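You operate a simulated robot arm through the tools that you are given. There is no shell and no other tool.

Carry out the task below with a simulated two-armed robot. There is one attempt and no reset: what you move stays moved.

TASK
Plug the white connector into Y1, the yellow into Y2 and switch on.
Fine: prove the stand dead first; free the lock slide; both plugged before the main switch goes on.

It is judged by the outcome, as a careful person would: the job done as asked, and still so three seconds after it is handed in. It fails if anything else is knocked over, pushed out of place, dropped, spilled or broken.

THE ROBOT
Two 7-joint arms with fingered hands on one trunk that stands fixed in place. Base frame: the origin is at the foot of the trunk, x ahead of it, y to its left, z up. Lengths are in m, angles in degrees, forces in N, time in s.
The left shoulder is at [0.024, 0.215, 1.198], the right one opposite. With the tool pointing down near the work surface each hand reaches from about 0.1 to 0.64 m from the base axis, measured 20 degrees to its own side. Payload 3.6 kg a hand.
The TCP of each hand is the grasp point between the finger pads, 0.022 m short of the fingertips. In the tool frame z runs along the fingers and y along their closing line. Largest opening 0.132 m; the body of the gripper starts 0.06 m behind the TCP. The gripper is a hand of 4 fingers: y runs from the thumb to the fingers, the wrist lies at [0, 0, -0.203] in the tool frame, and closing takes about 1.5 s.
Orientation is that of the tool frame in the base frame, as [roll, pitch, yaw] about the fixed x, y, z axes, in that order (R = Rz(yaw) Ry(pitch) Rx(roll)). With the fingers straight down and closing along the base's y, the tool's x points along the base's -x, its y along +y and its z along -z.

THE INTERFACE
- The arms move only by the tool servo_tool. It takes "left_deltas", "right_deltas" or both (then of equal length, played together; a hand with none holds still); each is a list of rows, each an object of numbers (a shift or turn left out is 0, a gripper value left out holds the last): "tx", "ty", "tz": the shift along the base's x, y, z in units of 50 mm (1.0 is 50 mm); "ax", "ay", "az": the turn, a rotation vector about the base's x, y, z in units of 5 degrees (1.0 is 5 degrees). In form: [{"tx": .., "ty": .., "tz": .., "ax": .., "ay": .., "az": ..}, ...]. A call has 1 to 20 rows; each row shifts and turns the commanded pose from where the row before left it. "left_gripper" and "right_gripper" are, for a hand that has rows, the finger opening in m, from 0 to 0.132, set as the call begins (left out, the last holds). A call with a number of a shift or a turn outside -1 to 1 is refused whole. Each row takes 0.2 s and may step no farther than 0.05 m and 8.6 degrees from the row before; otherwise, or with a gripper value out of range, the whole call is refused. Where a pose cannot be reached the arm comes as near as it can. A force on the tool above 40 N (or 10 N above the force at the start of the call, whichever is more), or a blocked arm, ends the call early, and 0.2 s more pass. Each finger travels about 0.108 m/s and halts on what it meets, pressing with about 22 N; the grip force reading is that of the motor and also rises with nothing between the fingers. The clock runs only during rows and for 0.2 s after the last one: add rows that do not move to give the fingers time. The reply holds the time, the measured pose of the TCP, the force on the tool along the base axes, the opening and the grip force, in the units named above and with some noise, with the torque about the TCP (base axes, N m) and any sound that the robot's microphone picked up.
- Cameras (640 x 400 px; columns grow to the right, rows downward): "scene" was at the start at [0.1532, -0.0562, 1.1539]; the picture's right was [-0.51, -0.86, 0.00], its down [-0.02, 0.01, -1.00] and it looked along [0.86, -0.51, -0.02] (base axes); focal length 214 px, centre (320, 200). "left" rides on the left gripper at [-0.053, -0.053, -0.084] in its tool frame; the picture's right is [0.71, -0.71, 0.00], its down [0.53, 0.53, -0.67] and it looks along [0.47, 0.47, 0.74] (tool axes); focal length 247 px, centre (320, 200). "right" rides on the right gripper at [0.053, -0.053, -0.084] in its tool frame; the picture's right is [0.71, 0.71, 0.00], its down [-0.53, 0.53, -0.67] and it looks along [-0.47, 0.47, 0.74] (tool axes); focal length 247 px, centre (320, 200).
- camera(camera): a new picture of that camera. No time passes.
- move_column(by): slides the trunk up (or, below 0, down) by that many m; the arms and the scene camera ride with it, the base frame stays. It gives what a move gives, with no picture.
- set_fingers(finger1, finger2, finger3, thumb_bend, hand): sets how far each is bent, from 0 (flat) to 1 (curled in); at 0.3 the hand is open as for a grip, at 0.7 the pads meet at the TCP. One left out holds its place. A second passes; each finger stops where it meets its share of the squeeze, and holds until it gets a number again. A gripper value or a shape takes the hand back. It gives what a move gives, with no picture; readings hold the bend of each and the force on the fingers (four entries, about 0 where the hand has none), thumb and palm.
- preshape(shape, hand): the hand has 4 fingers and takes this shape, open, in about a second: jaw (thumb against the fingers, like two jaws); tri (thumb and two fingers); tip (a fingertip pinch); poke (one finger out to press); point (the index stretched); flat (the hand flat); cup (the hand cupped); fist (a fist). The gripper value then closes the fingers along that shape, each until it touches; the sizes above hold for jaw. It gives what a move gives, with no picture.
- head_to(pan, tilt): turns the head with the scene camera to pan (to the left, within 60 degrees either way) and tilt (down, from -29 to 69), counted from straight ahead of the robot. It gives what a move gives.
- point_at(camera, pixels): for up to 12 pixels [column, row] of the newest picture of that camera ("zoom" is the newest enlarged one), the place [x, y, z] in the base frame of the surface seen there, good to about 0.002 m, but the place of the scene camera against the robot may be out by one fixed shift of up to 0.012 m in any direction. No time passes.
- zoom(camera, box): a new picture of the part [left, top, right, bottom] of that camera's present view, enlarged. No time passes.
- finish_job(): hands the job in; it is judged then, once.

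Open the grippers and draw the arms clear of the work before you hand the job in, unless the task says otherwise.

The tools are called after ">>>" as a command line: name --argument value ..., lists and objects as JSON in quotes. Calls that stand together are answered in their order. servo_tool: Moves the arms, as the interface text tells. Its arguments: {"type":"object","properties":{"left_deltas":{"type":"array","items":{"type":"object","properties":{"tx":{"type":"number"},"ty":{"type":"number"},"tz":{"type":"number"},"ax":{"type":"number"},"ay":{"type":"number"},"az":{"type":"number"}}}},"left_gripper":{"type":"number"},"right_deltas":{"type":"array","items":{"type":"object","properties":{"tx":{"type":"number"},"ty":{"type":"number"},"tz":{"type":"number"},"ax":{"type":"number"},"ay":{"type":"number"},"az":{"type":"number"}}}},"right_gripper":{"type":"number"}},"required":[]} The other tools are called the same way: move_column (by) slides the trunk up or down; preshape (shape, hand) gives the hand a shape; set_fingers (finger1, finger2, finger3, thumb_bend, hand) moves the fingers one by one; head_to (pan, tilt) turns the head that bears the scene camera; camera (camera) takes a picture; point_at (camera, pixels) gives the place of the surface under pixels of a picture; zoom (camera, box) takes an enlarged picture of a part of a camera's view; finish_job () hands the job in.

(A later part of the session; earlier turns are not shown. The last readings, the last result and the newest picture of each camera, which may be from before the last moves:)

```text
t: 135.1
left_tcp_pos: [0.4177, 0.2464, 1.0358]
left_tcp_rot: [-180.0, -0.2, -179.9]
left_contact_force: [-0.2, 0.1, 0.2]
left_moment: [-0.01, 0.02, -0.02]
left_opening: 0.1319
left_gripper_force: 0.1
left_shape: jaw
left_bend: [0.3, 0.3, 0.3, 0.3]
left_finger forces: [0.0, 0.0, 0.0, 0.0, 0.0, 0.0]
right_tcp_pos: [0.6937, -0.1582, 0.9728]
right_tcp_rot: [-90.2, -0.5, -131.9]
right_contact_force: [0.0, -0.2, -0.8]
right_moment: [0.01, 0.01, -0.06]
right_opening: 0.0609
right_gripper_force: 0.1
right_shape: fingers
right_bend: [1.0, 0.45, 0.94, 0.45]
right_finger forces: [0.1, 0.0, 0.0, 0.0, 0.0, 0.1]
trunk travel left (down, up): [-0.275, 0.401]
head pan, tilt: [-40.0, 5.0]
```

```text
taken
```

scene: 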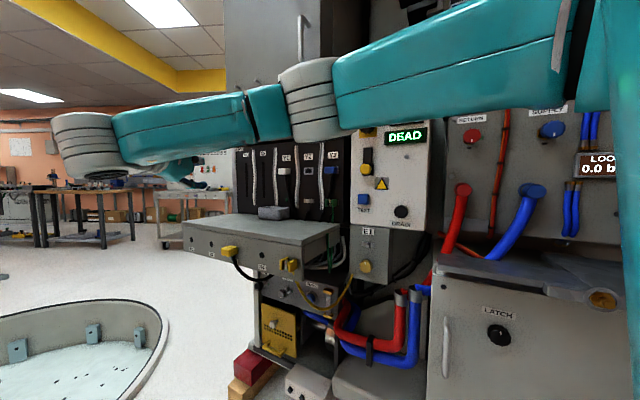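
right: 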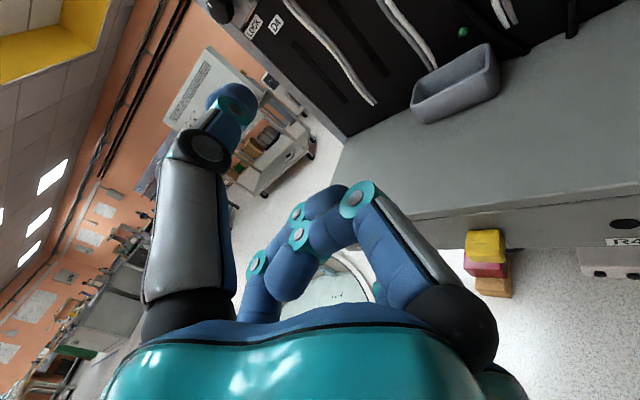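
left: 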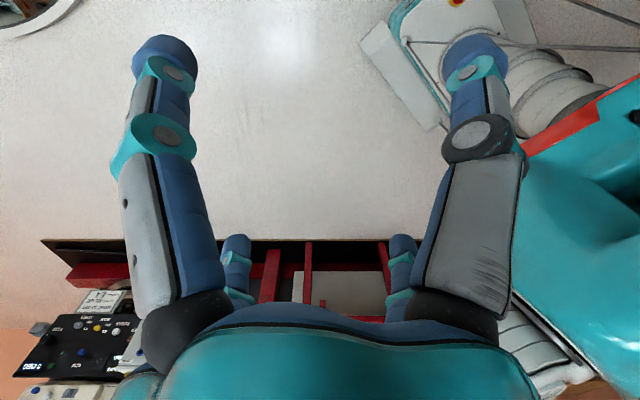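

The scene view shows Y1 and Y3 plugs again; I zoom to compare seating, and also lower the trunk 0.22 m for the yellow connector.

>>> zoom --camera "scene" --box '[265, 140, 355, 220]'

>>> move_column --by -0.22

>>> camera --camera "right"

```text
5.00 times, centred on (310, 180) of scene
```

zoom: 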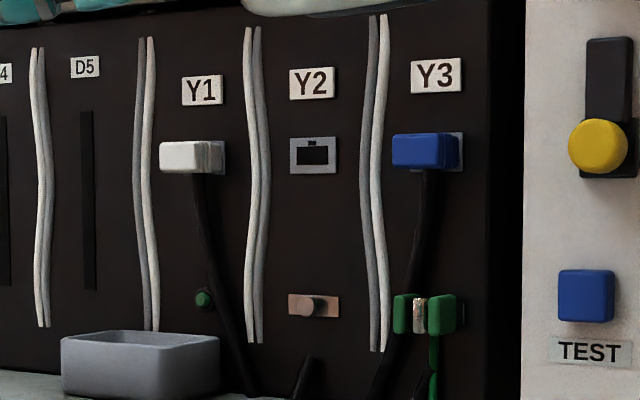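

```text
t: 137.4
left_tcp_pos: [0.4175, 0.2454, 0.816]
left_tcp_rot: [180.0, 0.1, -180.0]
left_contact_force: [-0.7, 0.5, -0.1]
left_moment: [0.01, 0.0, 0.01]
left_opening: 0.1317
left_gripper_force: 0.1
left_shape: jaw
left_bend: [0.3, 0.3, 0.3, 0.3]
left_finger forces: [0.0, 0.0, 0.0, 0.0, 0.0, 0.1]
right_tcp_pos: [0.6944, -0.1551, 0.7498]
right_tcp_rot: [-90.1, -0.2, -132.0]
right_contact_force: [-0.3, -1.1, 0.5]
right_moment: [0.03, 0.0, -0.03]
right_opening: 0.0607
right_gripper_force: 0.0
right_shape: fingers
right_bend: [1.0, 0.45, 0.94, 0.45]
right_finger forces: [0.1, 0.0, 0.0, 0.0, 0.0, 0.0]
trunk travel left (down, up): [-0.055, 0.621]
head pan, tilt: [-40.0, 5.0]
```

```text
taken
```

right: 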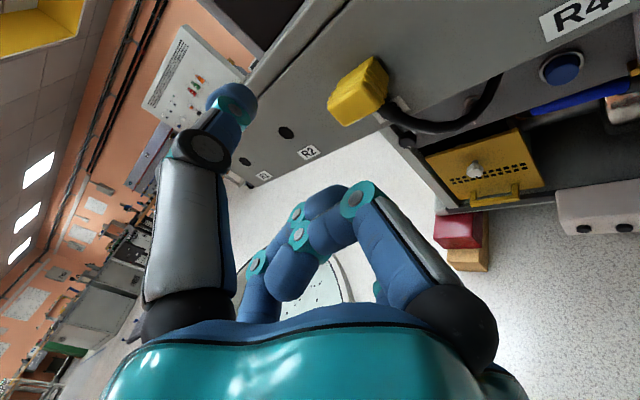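

White in Y1 looks just like the blue plug in Y3. Now I measure the yellow connector at (358,92).

>>> zoom --camera "right" --box '[310, 40, 430, 150]'

>>> point_at --camera "zoom" --pixels '[[150, 265], [215, 275], [120, 240], [190, 140], [270, 90], [330, 150], [340, 210], [250, 290], [160, 300], [300, 240], [230, 230], [100, 100]]'

```text
3.64 times, centred on (370, 95) of right
```

zoom: 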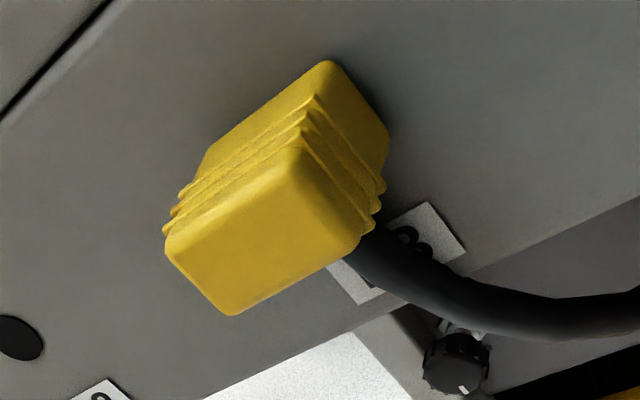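

```text
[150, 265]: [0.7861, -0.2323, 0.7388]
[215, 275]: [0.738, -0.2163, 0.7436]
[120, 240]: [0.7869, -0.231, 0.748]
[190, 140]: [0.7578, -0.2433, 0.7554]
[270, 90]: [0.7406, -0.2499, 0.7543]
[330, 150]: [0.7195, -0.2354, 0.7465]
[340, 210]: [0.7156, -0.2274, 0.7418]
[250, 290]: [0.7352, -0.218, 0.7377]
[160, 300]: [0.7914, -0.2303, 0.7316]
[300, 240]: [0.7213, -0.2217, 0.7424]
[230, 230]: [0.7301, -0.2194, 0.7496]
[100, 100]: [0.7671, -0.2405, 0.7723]
```

Yellow: front face at n≈-0.4575, centre e≈0.609, top z≈0.7543. I advance to place the TCP at its front face, thumb above and finger 2 below.

>>> servo_tool --right_deltas '[{"tx": 0.118, "ty": -0.267, "tz": -0.03}, {"tx": 0.118, "ty": -0.267, "tz": -0.03}, {"tx": 0.118, "ty": -0.267, "tz": -0.03}, {}]'

>>> zoom --camera "right" --box '[230, 60, 430, 220]'

>>> point_at --camera "zoom" --pixels '[[230, 270], [290, 260], [250, 210], [320, 170], [370, 230], [385, 200], [345, 280], [240, 240], [330, 220]]'

```text
t: 138.4
left_tcp_pos: [0.4179, 0.2459, 0.8172]
left_tcp_rot: [-179.9, -0.1, -180.0]
left_contact_force: [-0.4, -0.3, 0.1]
left_moment: [0.0, -0.01, 0.01]
left_opening: 0.1318
left_gripper_force: 0.0
left_shape: jaw
left_bend: [0.3, 0.3, 0.3, 0.3]
left_finger forces: [0.0, 0.0, 0.0, 0.0, 0.0, 0.0]
right_tcp_pos: [0.7123, -0.1951, 0.7427]
right_tcp_rot: [-90.2, -0.4, -132.0]
right_contact_force: [0.2, 0.6, -0.6]
right_moment: [0.03, 0.0, 0.0]
right_opening: 0.0607
right_gripper_force: 0.0
right_shape: fingers
right_bend: [1.0, 0.45, 0.94, 0.45]
right_finger forces: [0.0, 0.0, 0.0, 0.0, 0.0, 0.0]
trunk travel left (down, up): [-0.055, 0.621]
head pan, tilt: [-40.0, 5.0]
```

```text
2.50 times, centred on (330, 140) of right
```

zoom: 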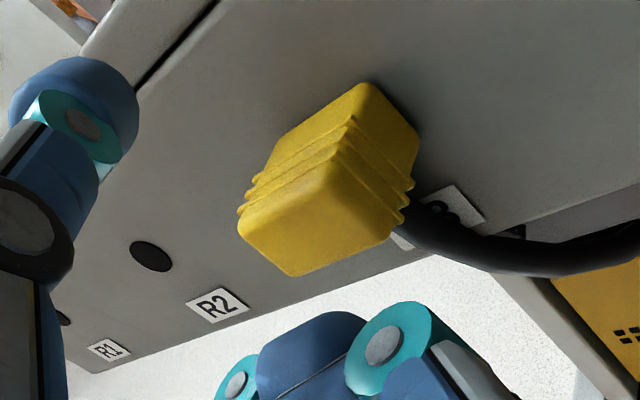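

```text
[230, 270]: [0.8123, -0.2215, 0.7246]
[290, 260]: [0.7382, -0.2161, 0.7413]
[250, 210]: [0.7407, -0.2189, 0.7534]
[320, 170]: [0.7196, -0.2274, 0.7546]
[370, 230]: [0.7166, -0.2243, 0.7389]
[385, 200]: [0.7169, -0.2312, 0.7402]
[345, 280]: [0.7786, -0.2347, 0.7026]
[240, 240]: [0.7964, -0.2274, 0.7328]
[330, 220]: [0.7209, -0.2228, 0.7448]
```

Aligned; I advance the last 30 mm.

>>> servo_tool --right_deltas '[{"tx": 0.081, "ty": -0.181, "tz": 0.008}, {"tx": 0.081, "ty": -0.181, "tz": 0.008}, {"tx": 0.08, "ty": -0.181, "tz": 0.008}, {}]'

>>> camera --camera "right"

```text
t: 139.4
left_tcp_pos: [0.4181, 0.2462, 0.8164]
left_tcp_rot: [-179.9, -0.1, -180.0]
left_contact_force: [1.0, 0.1, 0.6]
left_moment: [0.0, 0.02, 0.0]
left_opening: 0.1321
left_gripper_force: 0.1
left_shape: jaw
left_bend: [0.3, 0.3, 0.3, 0.3]
left_finger forces: [0.0, 0.0, 0.0, 0.0, 0.0, 0.0]
right_tcp_pos: [0.7236, -0.2225, 0.7451]
right_tcp_rot: [-90.3, -0.3, -132.1]
right_contact_force: [-0.2, -0.6, 0.2]
right_moment: [0.01, 0.01, 0.01]
right_opening: 0.0608
right_gripper_force: 0.1
right_shape: fingers
right_bend: [1.0, 0.45, 0.94, 0.45]
right_finger forces: [0.1, 0.0, 0.1, 0.0, 0.1, 0.1]
trunk travel left (down, up): [-0.055, 0.621]
head pan, tilt: [-40.0, 5.0]
```

```text
taken
```

right: 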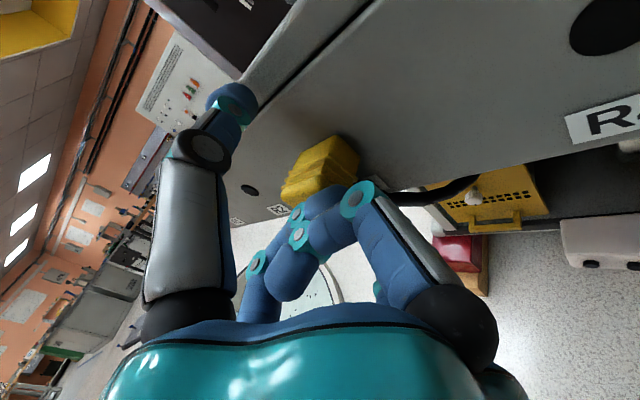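

In place without contact. I close with finger 2 to 0.8 and the thumb only to 0.72, the balanced setting found before.

>>> set_fingers --hand "right" --finger2 0.8 --thumb_bend 0.72

>>> zoom --camera "right" --box '[230, 80, 410, 220]'

```text
t: 140.4
left_tcp_pos: [0.4174, 0.2449, 0.8165]
left_tcp_rot: [180.0, -0.1, 179.9]
left_contact_force: [0.6, -0.2, 0.0]
left_moment: [0.03, -0.01, 0.01]
left_opening: 0.1319
left_gripper_force: 0.0
left_shape: jaw
left_bend: [0.3, 0.3, 0.3, 0.3]
left_finger forces: [0.0, 0.0, 0.0, 0.1, 0.1, 0.0]
right_tcp_pos: [0.7232, -0.2234, 0.7463]
right_tcp_rot: [-90.2, -0.2, -132.0]
right_contact_force: [0.7, 1.0, 0.6]
right_moment: [0.02, -0.01, 0.0]
right_opening: 0.0421
right_gripper_force: 6.9
right_shape: fingers
right_bend: [1.0, 0.65, 0.94, 0.66]
right_finger forces: [0.0, 6.3, 0.0, 0.1, 7.5, 0.1]
trunk travel left (down, up): [-0.055, 0.621]
head pan, tilt: [-40.0, 5.0]
```

```text
2.86 times, centred on (320, 150) of right
```

zoom: 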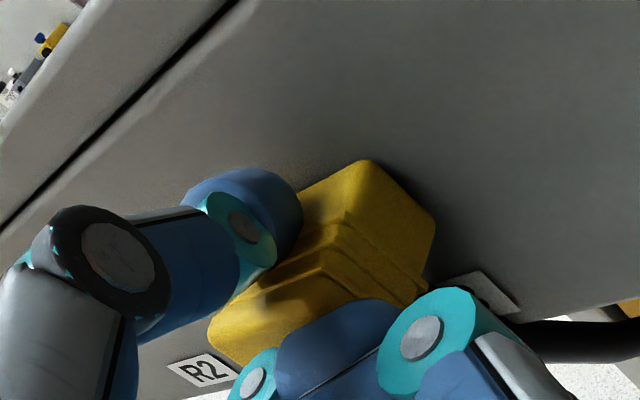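

Well balanced (6.3/7.5 N). I pull straight out along the normal.

>>> servo_tool --right_deltas '[{"tx": -0.035, "ty": 0.094}, {"tx": -0.035, "ty": 0.094}, {"tx": -0.035, "ty": 0.094}, {"tx": -0.035, "ty": 0.094}]'

>>> zoom --camera "right" --box '[230, 80, 410, 220]'

```text
t: 141.4
left_tcp_pos: [0.4175, 0.2455, 0.816]
left_tcp_rot: [-180.0, -0.1, -179.9]
left_contact_force: [0.2, -0.2, 1.0]
left_moment: [-0.02, 0.0, -0.02]
left_opening: 0.1319
left_gripper_force: 0.1
left_shape: jaw
left_bend: [0.3, 0.3, 0.3, 0.3]
left_finger forces: [0.0, 0.1, 0.1, 0.0, 0.0, 0.1]
right_tcp_pos: [0.7166, -0.2029, 0.7442]
right_tcp_rot: [-90.3, -0.4, -132.0]
right_contact_force: [0.1, -0.8, -0.3]
right_moment: [0.02, 0.0, 0.02]
right_opening: 0.0421
right_gripper_force: 7.5
right_shape: fingers
right_bend: [1.0, 0.65, 0.94, 0.66]
right_finger forces: [0.1, 7.3, 0.0, 0.1, 7.1, 0.0]
trunk travel left (down, up): [-0.055, 0.621]
head pan, tilt: [-40.0, 5.0]
```

```text
2.86 times, centred on (320, 150) of right
```

zoom: 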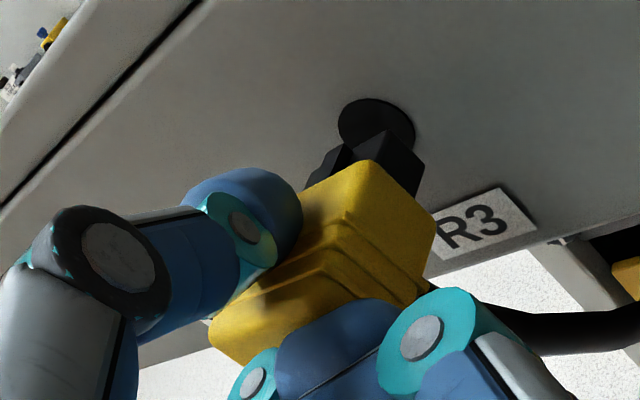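

The yellow plug comes out cleanly without tilting. I clear it 5 cm more and raise the trunk to socket height.

>>> servo_tool --right_deltas '[{"tx": -0.07, "ty": 0.19}, {"tx": -0.07, "ty": 0.19}, {"tx": -0.07, "ty": 0.19}, {"tx": -0.07, "ty": 0.19}, {"tx": -0.07, "ty": 0.19}, {}]'

>>> move_column --by 0.22

>>> zoom --camera "right" --box '[230, 80, 410, 220]'

>>> camera --camera "scene"

```text
t: 142.8
left_tcp_pos: [0.4185, 0.246, 0.8168]
left_tcp_rot: [179.9, -0.2, -179.9]
left_contact_force: [0.4, -0.5, -0.4]
left_moment: [0.01, 0.0, 0.0]
left_opening: 0.132
left_gripper_force: 0.2
left_shape: jaw
left_bend: [0.3, 0.3, 0.3, 0.3]
left_finger forces: [0.0, 0.1, 0.1, 0.0, 0.0, 0.0]
right_tcp_pos: [0.7013, -0.1575, 0.7451]
right_tcp_rot: [-90.2, -0.4, -132.0]
right_contact_force: [-0.4, -0.2, 0.3]
right_moment: [0.02, -0.01, 0.0]
right_opening: 0.0422
right_gripper_force: 6.9
right_shape: fingers
right_bend: [1.0, 0.65, 0.94, 0.66]
right_finger forces: [0.0, 7.4, 0.0, 0.0, 7.1, 0.0]
trunk travel left (down, up): [-0.055, 0.621]
head pan, tilt: [-40.0, 5.0]
```

```text
t: 145.1
left_tcp_pos: [0.4181, 0.2458, 1.0355]
left_tcp_rot: [-180.0, -0.1, 179.9]
left_contact_force: [0.8, 0.0, 0.4]
left_moment: [-0.01, -0.02, -0.01]
left_opening: 0.1322
left_gripper_force: 0.1
left_shape: jaw
left_bend: [0.3, 0.3, 0.3, 0.3]
left_finger forces: [0.1, 0.0, 0.0, 0.0, 0.0, 0.0]
right_tcp_pos: [0.7001, -0.1561, 0.9639]
right_tcp_rot: [-90.2, -0.4, -132.0]
right_contact_force: [0.8, -0.2, 0.2]
right_moment: [-0.03, -0.01, 0.0]
right_opening: 0.0422
right_gripper_force: 7.2
right_shape: fingers
right_bend: [1.0, 0.65, 0.94, 0.66]
right_finger forces: [0.0, 7.4, 0.0, 0.0, 7.2, 0.0]
trunk travel left (down, up): [-0.275, 0.401]
head pan, tilt: [-40.0, 5.0]
```

```text
2.86 times, centred on (320, 150) of right
```

zoom: 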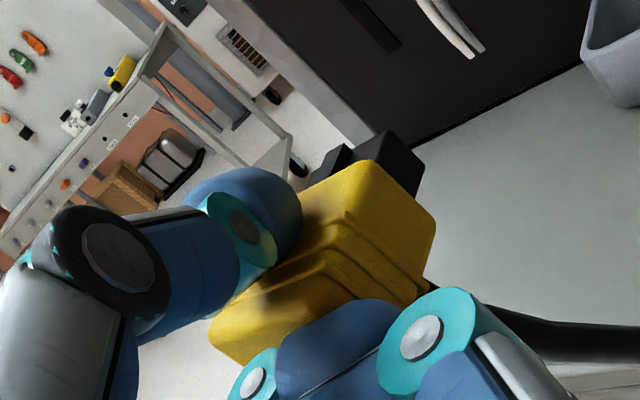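

```text
taken
```

scene: 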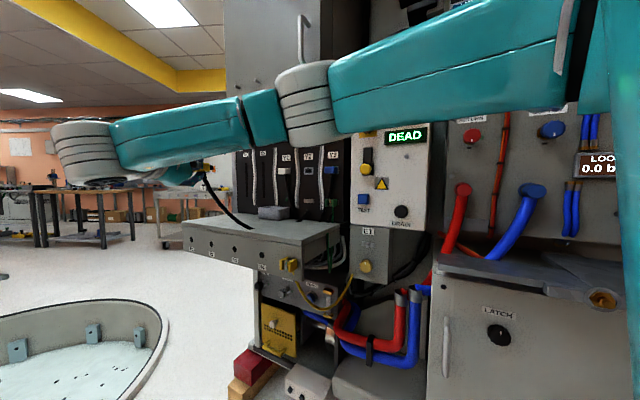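

The plug is held level. Before going in at Y2, I check how far the curled finger 1's knuckle sticks out to the right, since the blue plug in Y3 will be close to it.

>>> point_at --camera "zoom" --pixels '[[430, 340], [450, 320], [470, 320], [400, 310], [480, 370], [420, 300], [500, 390], [240, 240], [380, 330], [440, 290]]'

>>> point_at --camera "right" --pixels '[[370, 215], [385, 235], [400, 260], [430, 290], [470, 310], [490, 330], [405, 225]]'

```text
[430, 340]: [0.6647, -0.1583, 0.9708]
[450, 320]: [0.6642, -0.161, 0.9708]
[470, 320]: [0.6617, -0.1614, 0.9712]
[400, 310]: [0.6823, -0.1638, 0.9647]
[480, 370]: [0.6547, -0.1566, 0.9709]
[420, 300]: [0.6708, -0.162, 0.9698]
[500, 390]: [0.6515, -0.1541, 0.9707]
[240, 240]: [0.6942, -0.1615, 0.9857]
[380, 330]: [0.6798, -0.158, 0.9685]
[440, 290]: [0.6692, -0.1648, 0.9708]
```

```text
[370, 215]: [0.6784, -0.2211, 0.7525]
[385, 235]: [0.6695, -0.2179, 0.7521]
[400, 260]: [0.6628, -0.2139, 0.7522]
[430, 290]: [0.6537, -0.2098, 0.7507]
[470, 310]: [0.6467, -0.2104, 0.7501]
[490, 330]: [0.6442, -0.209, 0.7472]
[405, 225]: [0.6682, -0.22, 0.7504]
```

The finger-1 profile stays in front of the blue plug's face, so it clears. I carry the yellow plug to ~5 cm in front of Y2.

>>> servo_tool --right_deltas '[{"tx": -0.05, "ty": -0.57}, {"tx": -0.05, "ty": -0.57}, {"tx": -0.05, "ty": -0.57}, {"tx": -0.05, "ty": -0.57}, {"tx": -0.05, "ty": -0.57}, {"tx": -0.05, "ty": -0.57}, {"tx": -0.05, "ty": -0.57}, {"tx": -0.03, "ty": -0.57}, {"tx": 0, "ty": -0.56}, {}]'

>>> camera --camera "right"

>>> camera --camera "scene"

```text
t: 147.3
left_tcp_pos: [0.4195, 0.2462, 1.0365]
left_tcp_rot: [-180.0, -0.1, 180.0]
left_contact_force: [-0.1, 0.0, 0.2]
left_moment: [0.02, -0.02, -0.02]
left_opening: 0.1316
left_gripper_force: 0.1
left_shape: jaw
left_bend: [0.3, 0.3, 0.3, 0.3]
left_finger forces: [0.1, 0.0, 0.1, 0.1, 0.0, 0.0]
right_tcp_pos: [0.6797, -0.4108, 0.9661]
right_tcp_rot: [-90.2, -0.3, -132.0]
right_contact_force: [-0.3, 0.7, 0.3]
right_moment: [0.01, -0.01, 0.03]
right_opening: 0.042
right_gripper_force: 7.2
right_shape: fingers
right_bend: [1.0, 0.65, 0.94, 0.66]
right_finger forces: [0.0, 7.3, 0.1, 0.1, 6.9, 0.0]
trunk travel left (down, up): [-0.275, 0.401]
head pan, tilt: [-40.0, 5.0]
```

```text
taken
```

right: 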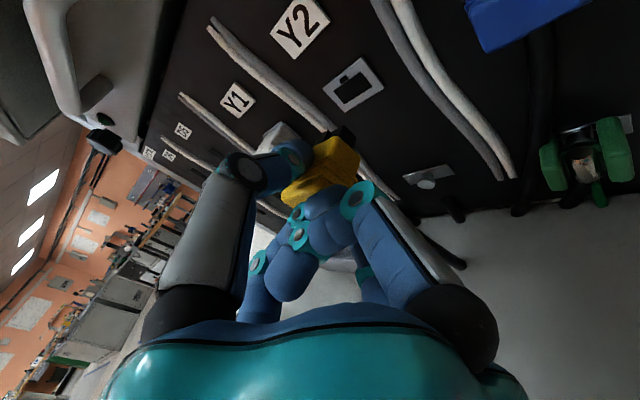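

```text
taken
```

scene: 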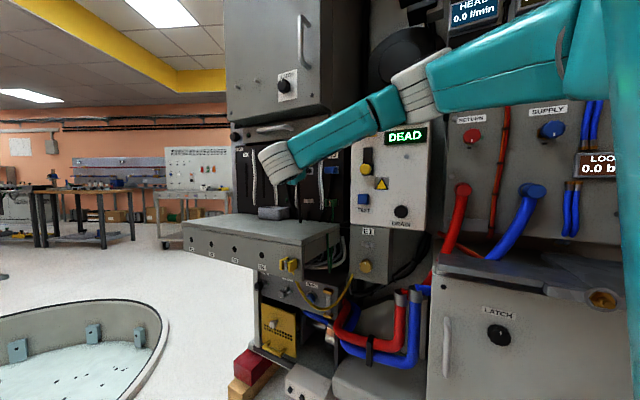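

Y2 socket at (352,85), plug tongue at (345,133). I measure both.

>>> zoom --camera "right" --box '[300, 45, 400, 125]'

>>> point_at --camera "zoom" --pixels '[[165, 235], [345, 85], [455, 235], [265, 345], [190, 255], [350, 140], [410, 235], [262, 325]]'

>>> zoom --camera "right" --box '[280, 110, 390, 220]'

>>> point_at --camera "zoom" --pixels '[[270, 150], [320, 130], [260, 190], [220, 260], [360, 160], [375, 190], [350, 220], [300, 160], [290, 90], [340, 80], [240, 170], [180, 270]]'

```text
5.00 times, centred on (350, 85) of right
```

zoom: 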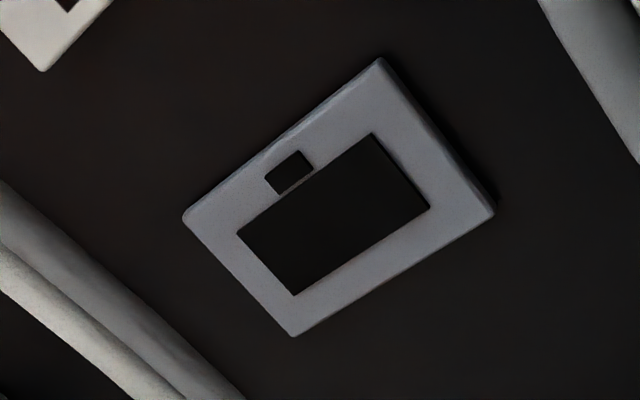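

```text
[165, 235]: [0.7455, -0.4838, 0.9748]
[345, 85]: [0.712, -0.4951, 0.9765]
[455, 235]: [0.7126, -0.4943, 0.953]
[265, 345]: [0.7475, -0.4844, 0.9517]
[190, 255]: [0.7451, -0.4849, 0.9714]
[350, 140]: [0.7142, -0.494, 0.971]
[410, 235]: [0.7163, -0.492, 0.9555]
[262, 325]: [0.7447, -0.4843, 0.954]
```

```text
3.64 times, centred on (335, 165) of right
```

zoom: 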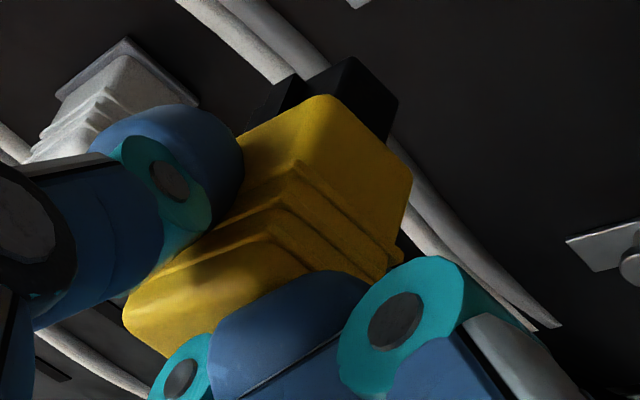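

```text
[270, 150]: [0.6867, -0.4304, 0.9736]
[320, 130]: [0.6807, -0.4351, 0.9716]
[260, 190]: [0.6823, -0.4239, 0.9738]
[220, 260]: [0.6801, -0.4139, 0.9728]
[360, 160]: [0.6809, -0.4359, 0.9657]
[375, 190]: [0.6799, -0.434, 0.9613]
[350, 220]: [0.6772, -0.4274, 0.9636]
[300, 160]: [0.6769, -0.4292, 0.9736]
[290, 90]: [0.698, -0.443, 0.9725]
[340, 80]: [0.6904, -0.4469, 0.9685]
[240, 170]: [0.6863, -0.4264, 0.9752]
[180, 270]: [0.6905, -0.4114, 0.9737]
```

My socket clicks were a bit off; I re-measure the plate corners properly.

>>> zoom --camera "right" --box '[300, 45, 400, 125]'

>>> point_at --camera "zoom" --pixels '[[193, 218], [377, 69], [484, 211], [293, 327], [228, 232], [375, 125], [438, 207], [292, 304]]'

```text
5.00 times, centred on (350, 85) of right
```

zoom: 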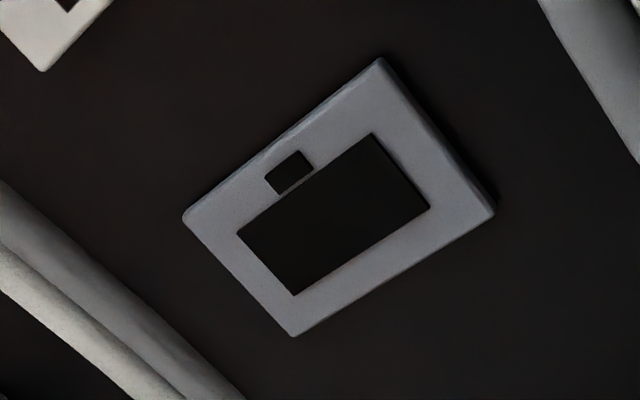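

```text
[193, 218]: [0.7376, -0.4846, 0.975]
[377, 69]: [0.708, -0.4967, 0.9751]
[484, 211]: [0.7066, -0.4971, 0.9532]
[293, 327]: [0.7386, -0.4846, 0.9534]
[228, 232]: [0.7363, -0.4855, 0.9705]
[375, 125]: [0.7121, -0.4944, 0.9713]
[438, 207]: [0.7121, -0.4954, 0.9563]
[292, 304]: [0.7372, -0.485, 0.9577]
```

Y2 plate centre ≈ (0.7227,-0.4908,0.9642). I zoom closer on the plug's edges to judge roll.

>>> zoom --camera "right" --box '[310, 115, 380, 185]'

>>> point_at --camera "zoom" --pixels '[[180, 190], [230, 165], [280, 140], [310, 130], [240, 230], [190, 260], [370, 150], [400, 220], [440, 250], [400, 280], [360, 300], [150, 230]]'

```text
5.71 times, centred on (345, 150) of right
```

zoom: 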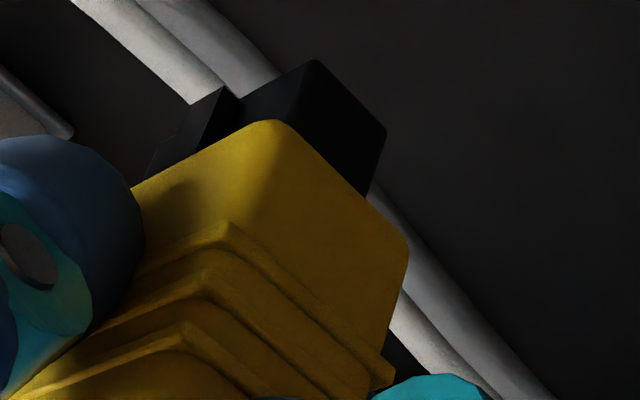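

```text
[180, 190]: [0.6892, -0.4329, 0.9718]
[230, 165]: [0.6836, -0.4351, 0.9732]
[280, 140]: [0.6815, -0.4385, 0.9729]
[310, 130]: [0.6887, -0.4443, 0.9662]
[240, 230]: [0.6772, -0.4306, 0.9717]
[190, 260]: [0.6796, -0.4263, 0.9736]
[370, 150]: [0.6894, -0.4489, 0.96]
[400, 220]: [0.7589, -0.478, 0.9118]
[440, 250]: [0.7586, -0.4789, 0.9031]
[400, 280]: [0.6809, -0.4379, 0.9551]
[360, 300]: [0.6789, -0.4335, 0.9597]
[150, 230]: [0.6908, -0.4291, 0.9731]
```

The plug is level; it needs ~5 mm left and ~1.5 mm up. I align and advance 40 mm, leaving ~9 mm gap.

>>> servo_tool --right_deltas '[{"tx": 0.094, "ty": 0.034, "tz": 0.028}, {"tx": 0.069, "ty": -0.188}, {"tx": 0.069, "ty": -0.188}, {"tx": 0.069, "ty": -0.188}, {"tx": 0.069, "ty": -0.188}, {}]'

>>> zoom --camera "right" --box '[290, 90, 410, 210]'

>>> point_at --camera "zoom" --pixels '[[230, 200], [270, 180], [290, 165], [200, 230], [340, 210], [365, 230], [350, 260], [205, 145], [350, 65], [430, 165], [300, 130], [240, 230]]'

```text
t: 148.7
left_tcp_pos: [0.4186, 0.246, 1.037]
left_tcp_rot: [180.0, -0.1, 179.9]
left_contact_force: [-0.2, 0.1, 0.6]
left_moment: [0.03, 0.01, 0.02]
left_opening: 0.1321
left_gripper_force: 0.0
left_shape: jaw
left_bend: [0.3, 0.3, 0.3, 0.3]
left_finger forces: [0.0, 0.1, 0.1, 0.1, 0.0, 0.0]
right_tcp_pos: [0.7009, -0.4471, 0.965]
right_tcp_rot: [-90.2, -0.4, -132.1]
right_contact_force: [-0.1, 0.8, -0.4]
right_moment: [-0.02, 0.03, -0.03]
right_opening: 0.0421
right_gripper_force: 7.1
right_shape: fingers
right_bend: [1.0, 0.65, 0.94, 0.66]
right_finger forces: [0.0, 7.3, 0.0, 0.0, 7.0, 0.1]
trunk travel left (down, up): [-0.275, 0.401]
head pan, tilt: [-40.0, 5.0]
```

```text
3.33 times, centred on (350, 150) of right
```

zoom: 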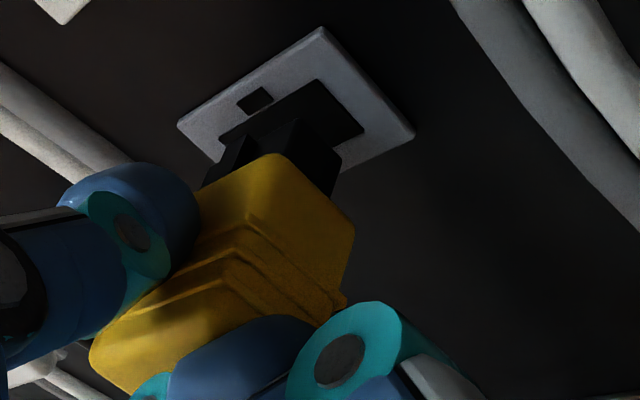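

```text
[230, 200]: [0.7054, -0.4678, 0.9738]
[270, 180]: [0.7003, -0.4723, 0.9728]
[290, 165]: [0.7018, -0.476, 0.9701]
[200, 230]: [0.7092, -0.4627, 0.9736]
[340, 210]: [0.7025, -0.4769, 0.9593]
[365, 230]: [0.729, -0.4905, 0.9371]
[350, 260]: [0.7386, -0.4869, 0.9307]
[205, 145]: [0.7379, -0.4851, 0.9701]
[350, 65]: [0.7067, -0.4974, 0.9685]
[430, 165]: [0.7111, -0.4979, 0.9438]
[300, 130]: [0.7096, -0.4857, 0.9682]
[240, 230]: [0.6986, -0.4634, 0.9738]
```

Close to aligned: about 1 mm too far left and 1 mm low. I correct and advance 10 mm so the tongue starts to enter.

>>> servo_tool --right_deltas '[{"tx": -0.019, "ty": -0.007, "tz": 0.018}, {"tx": 0.023, "ty": -0.0625}, {"tx": 0.023, "ty": -0.0625}, {"tx": 0.023, "ty": -0.0625}, {}]'

>>> zoom --camera "right" --box '[310, 90, 390, 170]'

```text
t: 149.9
left_tcp_pos: [0.4177, 0.2457, 1.036]
left_tcp_rot: [-180.0, -0.1, -180.0]
left_contact_force: [-0.2, 0.1, -0.4]
left_moment: [0.05, -0.02, 0.0]
left_opening: 0.132
left_gripper_force: 0.0
left_shape: jaw
left_bend: [0.3, 0.3, 0.3, 0.3]
left_finger forces: [0.1, 0.0, 0.1, 0.1, 0.1, 0.0]
right_tcp_pos: [0.704, -0.4577, 0.968]
right_tcp_rot: [-90.3, -0.3, -131.9]
right_contact_force: [-1.6, 2.5, -4.0]
right_moment: [0.05, 0.1, 0.04]
right_opening: 0.0409
right_gripper_force: 7.6
right_shape: fingers
right_bend: [1.0, 0.64, 0.94, 0.67]
right_finger forces: [0.0, 9.6, 0.1, 0.0, 5.7, 0.1]
trunk travel left (down, up): [-0.275, 0.401]
head pan, tilt: [-40.0, 5.0]
```

```text
5.00 times, centred on (350, 130) of right
```

zoom: 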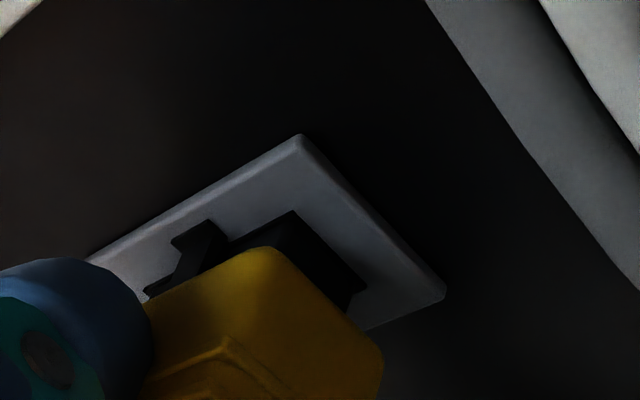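

The tongue has entered; a 4 N downward reaction shows I'm ~1 mm high. I lower slightly and continue in 3 mm steps.

>>> servo_tool --right_deltas '[{"tz": -0.018}, {"tx": 0.021, "ty": -0.056}, {"tx": 0.021, "ty": -0.056}, {}]'

>>> zoom --camera "right" --box '[290, 90, 410, 210]'

```text
t: 150.9
left_tcp_pos: [0.4174, 0.2455, 1.0355]
left_tcp_rot: [179.9, -0.1, 179.9]
left_contact_force: [0.1, -0.5, -0.7]
left_moment: [0.0, -0.02, 0.01]
left_opening: 0.1317
left_gripper_force: 0.0
left_shape: jaw
left_bend: [0.3, 0.3, 0.3, 0.3]
left_finger forces: [0.0, 0.0, 0.0, 0.0, 0.0, 0.1]
right_tcp_pos: [0.7047, -0.4629, 0.9667]
right_tcp_rot: [-90.1, -0.5, -132.0]
right_contact_force: [0.3, 3.6, -0.8]
right_moment: [0.02, 0.03, 0.07]
right_opening: 0.0413
right_gripper_force: 7.7
right_shape: fingers
right_bend: [1.0, 0.64, 0.94, 0.67]
right_finger forces: [0.0, 7.6, 0.1, 0.0, 7.2, 0.0]
trunk travel left (down, up): [-0.275, 0.401]
head pan, tilt: [-40.0, 5.0]
```

```text
3.33 times, centred on (350, 150) of right
```

zoom: 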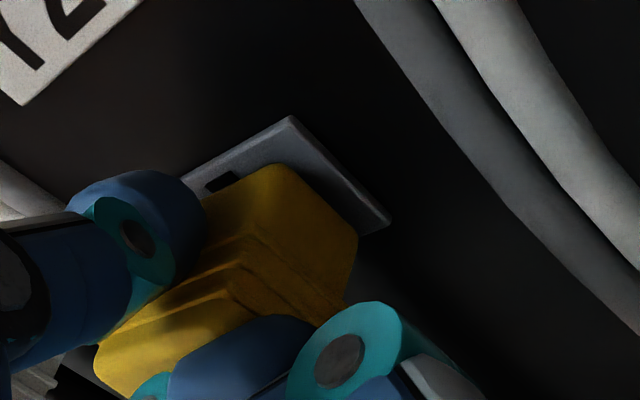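

It slides in with only ~4 N. I continue with 3 mm steps to seat it.

>>> servo_tool --right_deltas '[{"tx": 0.021, "ty": -0.056}, {"tx": 0.021, "ty": -0.056}, {}]'

>>> servo_tool --right_deltas '[{"tx": 0.021, "ty": -0.056}, {"tx": 0.014, "ty": -0.038}, {}]'

>>> zoom --camera "right" --box '[290, 90, 410, 210]'

```text
t: 151.7
left_tcp_pos: [0.4195, 0.2463, 1.0362]
left_tcp_rot: [-180.0, 0.0, 180.0]
left_contact_force: [-1.1, 0.0, 0.1]
left_moment: [0.0, 0.0, -0.01]
left_opening: 0.1319
left_gripper_force: 0.0
left_shape: jaw
left_bend: [0.3, 0.3, 0.3, 0.3]
left_finger forces: [0.1, 0.0, 0.1, 0.0, 0.0, 0.1]
right_tcp_pos: [0.7074, -0.4657, 0.9672]
right_tcp_rot: [-90.2, -0.4, -131.9]
right_contact_force: [-5.0, 10.1, -2.6]
right_moment: [0.05, 0.05, 0.02]
right_opening: 0.0412
right_gripper_force: 8.7
right_shape: fingers
right_bend: [1.0, 0.64, 0.94, 0.67]
right_finger forces: [0.1, 9.5, 0.1, 0.1, 7.4, 0.0]
trunk travel left (down, up): [-0.275, 0.401]
head pan, tilt: [-40.0, 5.0]
```

```text
t: 152.5
left_tcp_pos: [0.4171, 0.2483, 1.0369]
left_tcp_rot: [-179.8, 0.0, 179.9]
left_contact_force: [0.2, -0.2, -0.7]
left_moment: [-0.02, -0.01, 0.02]
left_opening: 0.132
left_gripper_force: 0.1
left_shape: jaw
left_bend: [0.3, 0.3, 0.3, 0.3]
left_finger forces: [0.0, 0.0, 0.1, 0.0, 0.1, 0.0]
right_tcp_pos: [0.7084, -0.4684, 0.9666]
right_tcp_rot: [-90.2, -0.6, -131.7]
right_contact_force: [-14.3, 23.8, -4.0]
right_moment: [0.11, 0.02, -0.09]
right_opening: 0.0421
right_gripper_force: 9.8
right_shape: fingers
right_bend: [1.0, 0.64, 0.96, 0.68]
right_finger forces: [0.1, 11.1, 0.0, 0.1, 9.1, 0.0]
trunk travel left (down, up): [-0.275, 0.401]
head pan, tilt: [-40.0, 5.0]
```

```text
3.33 times, centred on (350, 150) of right
```

zoom: 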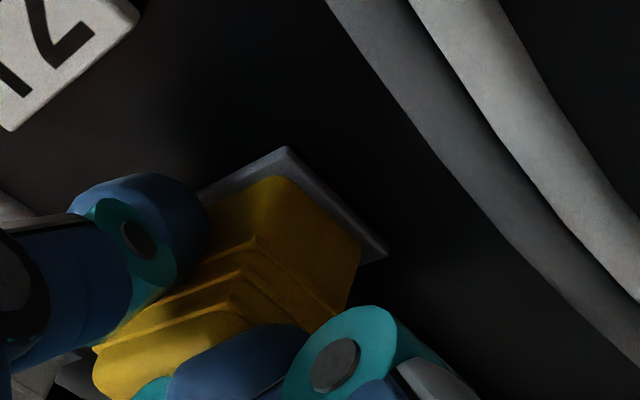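

Force is 27 N and the body looks flush. One last small push like with the white one, then I relieve.

>>> servo_tool --right_deltas '[{"tx": 0.01, "ty": -0.028}, {}]'

>>> zoom --camera "right" --box '[290, 90, 410, 210]'

>>> servo_tool --right_deltas '[{"tx": -0.024, "ty": 0.066}, {"tx": -0.01, "ty": 0.028}, {}]'

```text
t: 153.1
left_tcp_pos: [0.4175, 0.2488, 1.0356]
left_tcp_rot: [-179.8, 0.0, 180.0]
left_contact_force: [0.9, 0.3, 0.7]
left_moment: [-0.02, 0.01, -0.03]
left_opening: 0.1317
left_gripper_force: 0.0
left_shape: jaw
left_bend: [0.3, 0.3, 0.3, 0.3]
left_finger forces: [0.0, 0.1, 0.0, 0.1, 0.0, 0.0]
right_tcp_pos: [0.7078, -0.4692, 0.9665]
right_tcp_rot: [-90.2, -0.5, -131.6]
right_contact_force: [-14.9, 26.0, -3.5]
right_moment: [0.06, 0.02, -0.01]
right_opening: 0.0424
right_gripper_force: 10.4
right_shape: fingers
right_bend: [1.0, 0.64, 0.96, 0.68]
right_finger forces: [0.0, 10.9, 0.0, 0.1, 9.3, 0.0]
trunk travel left (down, up): [-0.275, 0.401]
head pan, tilt: [-40.0, 5.0]
```

```text
3.33 times, centred on (350, 150) of right
```

zoom: 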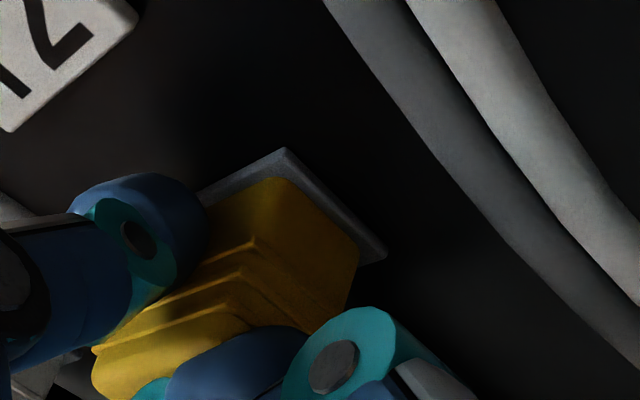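

```text
t: 153.9
left_tcp_pos: [0.4175, 0.2474, 1.0356]
left_tcp_rot: [-179.9, -0.1, 180.0]
left_contact_force: [-0.3, -0.1, 0.3]
left_moment: [0.01, 0.05, -0.04]
left_opening: 0.1321
left_gripper_force: 0.1
left_shape: jaw
left_bend: [0.3, 0.3, 0.3, 0.3]
left_finger forces: [0.1, 0.0, 0.0, 0.0, 0.1, 0.0]
right_tcp_pos: [0.7066, -0.4692, 0.9661]
right_tcp_rot: [-90.1, -0.4, -132.0]
right_contact_force: [-0.9, 13.3, -0.8]
right_moment: [0.06, 0.03, 0.12]
right_opening: 0.0418
right_gripper_force: 8.7
right_shape: fingers
right_bend: [1.0, 0.64, 0.95, 0.68]
right_finger forces: [0.1, 9.4, 0.1, 0.0, 8.4, 0.0]
trunk travel left (down, up): [-0.275, 0.401]
head pan, tilt: [-40.0, 5.0]
```

Both are seated. I open the digits only partly (so the thumb doesn't press the panel) and back out along the normal.

>>> set_fingers --hand "right" --finger2 0.55 --thumb_bend 0.56

>>> servo_tool --right_deltas '[{"tx": -0.069, "ty": 0.188}, {"tx": -0.069, "ty": 0.188}, {"tx": -0.069, "ty": 0.188}, {"tx": -0.069, "ty": 0.188}, {"tx": -0.069, "ty": 0.188}, {"tx": -0.069, "ty": 0.188}, {"tx": -0.1, "ty": 0.3}, {"tx": -0.1, "ty": 0.3}]'

>>> camera --camera "right"

>>> camera --camera "scene"

```text
t: 154.9
left_tcp_pos: [0.4183, 0.2463, 1.0366]
left_tcp_rot: [-180.0, 0.0, 180.0]
left_contact_force: [0.2, 0.7, 0.1]
left_moment: [0.02, -0.01, -0.03]
left_opening: 0.132
left_gripper_force: 0.0
left_shape: jaw
left_bend: [0.3, 0.3, 0.3, 0.3]
left_finger forces: [0.1, 0.1, 0.0, 0.0, 0.0, 0.0]
right_tcp_pos: [0.7064, -0.4693, 0.9654]
right_tcp_rot: [-90.1, -0.4, -132.1]
right_contact_force: [-3.3, 9.4, 0.4]
right_moment: [0.01, 0.05, -0.1]
right_opening: 0.0513
right_gripper_force: 0.0
right_shape: fingers
right_bend: [1.0, 0.55, 0.96, 0.56]
right_finger forces: [0.1, 0.0, 0.0, 0.0, 0.0, 0.0]
trunk travel left (down, up): [-0.275, 0.401]
head pan, tilt: [-40.0, 5.0]
```

```text
t: 156.7
left_tcp_pos: [0.4178, 0.2462, 1.0353]
left_tcp_rot: [-180.0, -0.1, 180.0]
left_contact_force: [1.0, 0.0, 0.6]
left_moment: [0.0, 0.03, -0.02]
left_opening: 0.1318
left_gripper_force: 0.1
left_shape: jaw
left_bend: [0.3, 0.3, 0.3, 0.3]
left_finger forces: [0.0, 0.1, 0.0, 0.0, 0.0, 0.0]
right_tcp_pos: [0.6754, -0.384, 0.966]
right_tcp_rot: [-90.2, -0.5, -132.0]
right_contact_force: [0.5, 0.3, 0.0]
right_moment: [-0.01, 0.03, -0.02]
right_opening: 0.0503
right_gripper_force: 0.0
right_shape: fingers
right_bend: [1.0, 0.55, 0.94, 0.56]
right_finger forces: [0.0, 0.0, 0.0, 0.0, 0.0, 0.0]
trunk travel left (down, up): [-0.275, 0.401]
head pan, tilt: [-40.0, 5.0]
```

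```text
taken
```

right: 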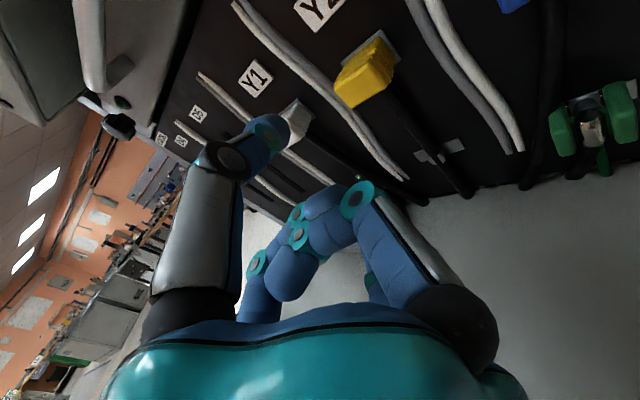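

```text
taken
```

scene: 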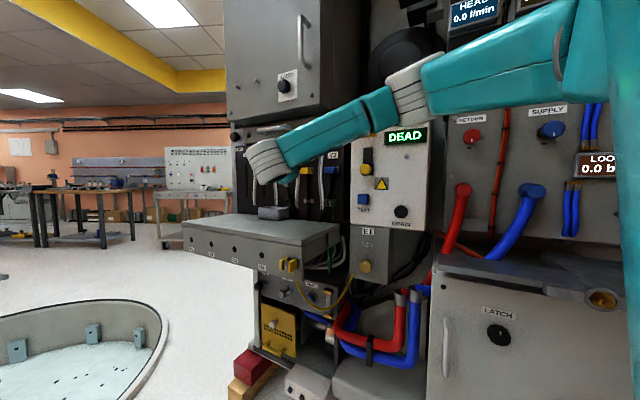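

Both plugs are in. Now the main switch: I bring the hand back toward the switch panel at a safe distance, same orientation.

>>> servo_tool --right_deltas '[{"tx": -0.3, "ty": 0.5, "tz": 0.2}, {"tx": -0.4, "ty": 0.3, "tz": 0.3}, {"tx": -0.5, "tz": 0.3}, {"tx": -0.5, "tz": 0.3}, {"tx": -0.5, "tz": 0.3}, {"tx": -0.5, "tz": 0.3}, {"tx": -0.4, "tz": 0.3}, {"tx": -0.3, "tz": 0.2}]'

>>> camera --camera "right"

>>> camera --camera "scene"

```text
t: 158.5
left_tcp_pos: [0.4181, 0.2461, 1.0365]
left_tcp_rot: [-180.0, 0.0, -180.0]
left_contact_force: [0.0, 0.5, -0.3]
left_moment: [-0.03, -0.02, -0.02]
left_opening: 0.1322
left_gripper_force: 0.1
left_shape: jaw
left_bend: [0.3, 0.3, 0.3, 0.3]
left_finger forces: [0.1, 0.1, 0.0, 0.1, 0.0, 0.1]
right_tcp_pos: [0.5072, -0.3449, 1.0768]
right_tcp_rot: [-90.2, -0.4, -132.0]
right_contact_force: [-0.4, 0.2, -0.5]
right_moment: [-0.02, -0.03, 0.02]
right_opening: 0.0506
right_gripper_force: 0.2
right_shape: fingers
right_bend: [1.0, 0.55, 0.94, 0.56]
right_finger forces: [0.1, 0.1, 0.0, 0.0, 0.0, 0.0]
trunk travel left (down, up): [-0.275, 0.401]
head pan, tilt: [-40.0, 5.0]
```

```text
taken
```

right: 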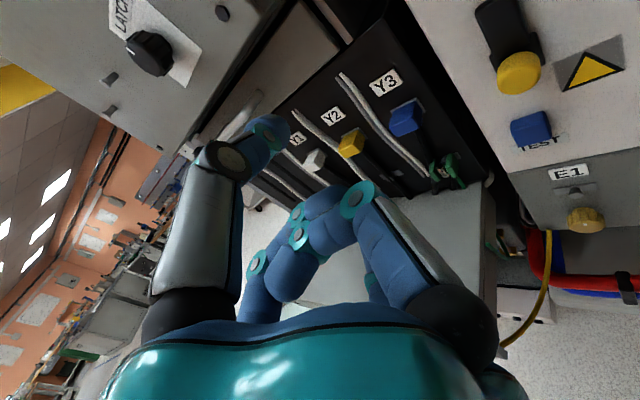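

```text
taken
```

scene: 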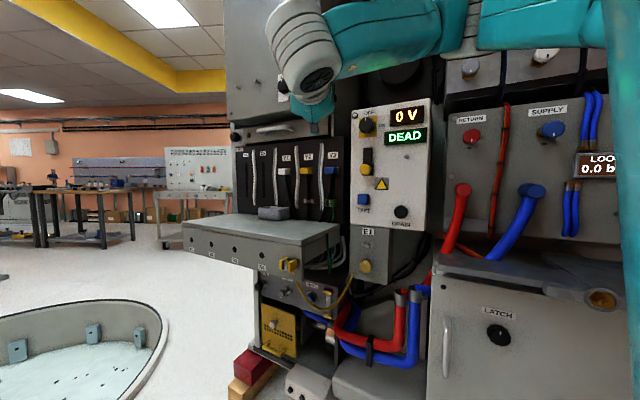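

Clear view now. I zoom to verify the plugs, the slide and the switch.

>>> zoom --camera "scene" --box '[270, 95, 440, 225]'

>>> zoom --camera "scene" --box '[345, 100, 395, 180]'

>>> point_at --camera "zoom" --pixels '[[300, 122], [275, 130], [325, 130], [300, 105], [300, 160], [290, 135], [310, 135], [250, 90], [360, 150], [300, 300], [390, 300]]'

```text
3.08 times, centred on (355, 160) of scene
```

zoom: 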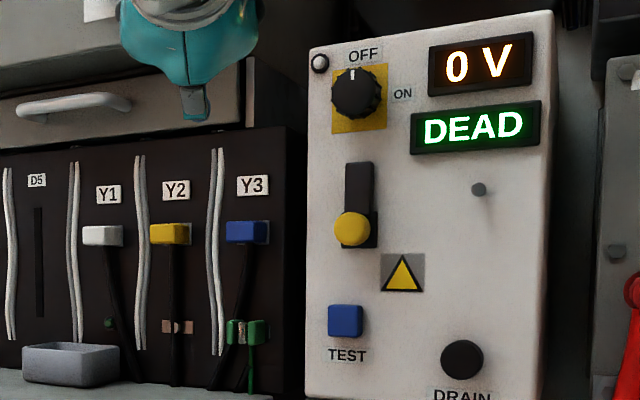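

```text
5.00 times, centred on (370, 140) of scene
```

zoom: 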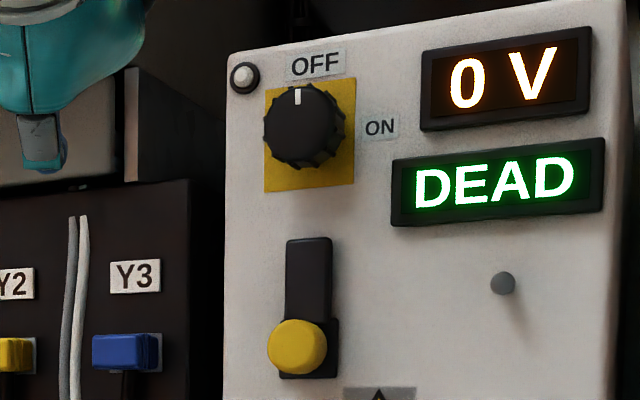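

```text
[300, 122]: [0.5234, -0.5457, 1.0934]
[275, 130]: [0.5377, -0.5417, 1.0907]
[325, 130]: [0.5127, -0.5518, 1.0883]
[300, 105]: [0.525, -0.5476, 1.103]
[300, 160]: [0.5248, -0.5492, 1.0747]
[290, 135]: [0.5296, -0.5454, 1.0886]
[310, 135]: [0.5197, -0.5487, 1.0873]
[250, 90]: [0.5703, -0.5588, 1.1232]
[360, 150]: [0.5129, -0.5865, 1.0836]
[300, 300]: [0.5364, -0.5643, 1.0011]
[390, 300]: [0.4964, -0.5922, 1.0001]
```

White in Y1, yellow in Y2, slide down, switch at OFF, display DEAD. I shift in front of the knob's axis and rotate the hand 90° counter-clockwise about the panel normal, so that it can later turn the knob clockwise.

>>> servo_tool --right_deltas '[{"tx": -0.5, "ty": -0.18, "tz": 0.07}, {"tx": -0.5, "ty": -0.18, "tz": 0.07}, {"ax": -0.345, "ay": 0.938}, {"ax": -0.345, "ay": 0.938}, {"ax": -0.345, "ay": 0.938}, {"ax": -0.345, "ay": 0.938}, {"ax": -0.345, "ay": 0.938}, {"ax": -0.345, "ay": 0.938}, {"ax": -0.345, "ay": 0.938}, {"ax": -0.345, "ay": 0.938}, {"ax": -0.345, "ay": 0.938}, {"ax": -0.345, "ay": 0.938}, {"ax": -0.345, "ay": 0.938}, {"ax": -0.345, "ay": 0.938}, {"ax": -0.345, "ay": 0.938}, {"ax": -0.345, "ay": 0.938}, {"ax": -0.345, "ay": 0.938}, {"ax": -0.345, "ay": 0.938}, {"ax": -0.345, "ay": 0.938}, {"ax": -0.345, "ay": 0.938}]'

>>> camera --camera "right"

>>> camera --camera "scene"

```text
t: 162.7
left_tcp_pos: [0.4181, 0.2463, 1.0355]
left_tcp_rot: [-179.9, -0.1, 179.9]
left_contact_force: [-0.1, -0.6, 0.3]
left_moment: [0.02, -0.01, -0.02]
left_opening: 0.1317
left_gripper_force: 0.1
left_shape: jaw
left_bend: [0.3, 0.3, 0.3, 0.3]
left_finger forces: [0.1, 0.1, 0.1, 0.1, 0.0, 0.0]
right_tcp_pos: [0.456, -0.3622, 1.0842]
right_tcp_rot: [179.0, -62.2, -69.0]
right_contact_force: [-0.1, 0.3, 0.7]
right_moment: [-0.01, 0.01, -0.01]
right_opening: 0.0505
right_gripper_force: 0.1
right_shape: fingers
right_bend: [1.0, 0.55, 0.94, 0.56]
right_finger forces: [0.1, 0.1, 0.0, 0.0, 0.1, 0.1]
trunk travel left (down, up): [-0.275, 0.401]
head pan, tilt: [-40.0, 5.0]
```

```text
taken
```

right: 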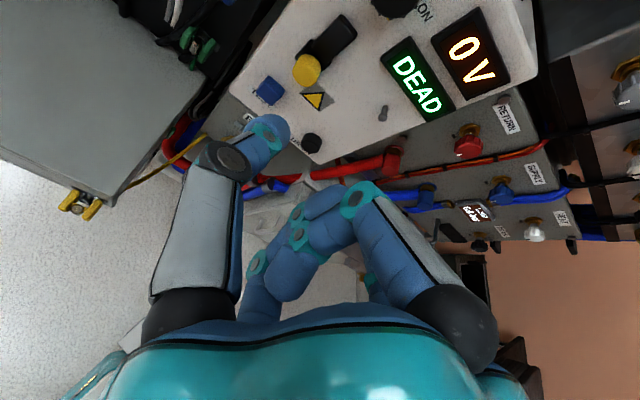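

```text
taken
```

scene: 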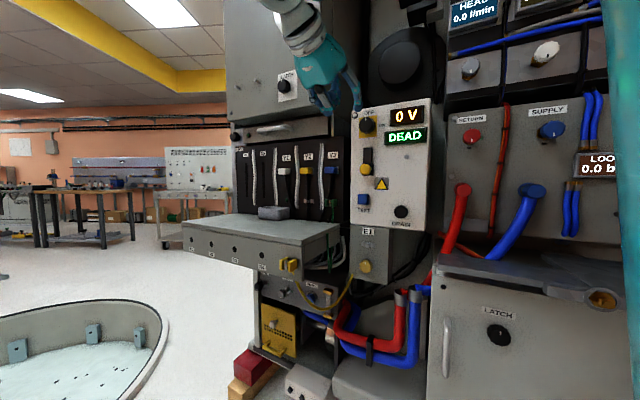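

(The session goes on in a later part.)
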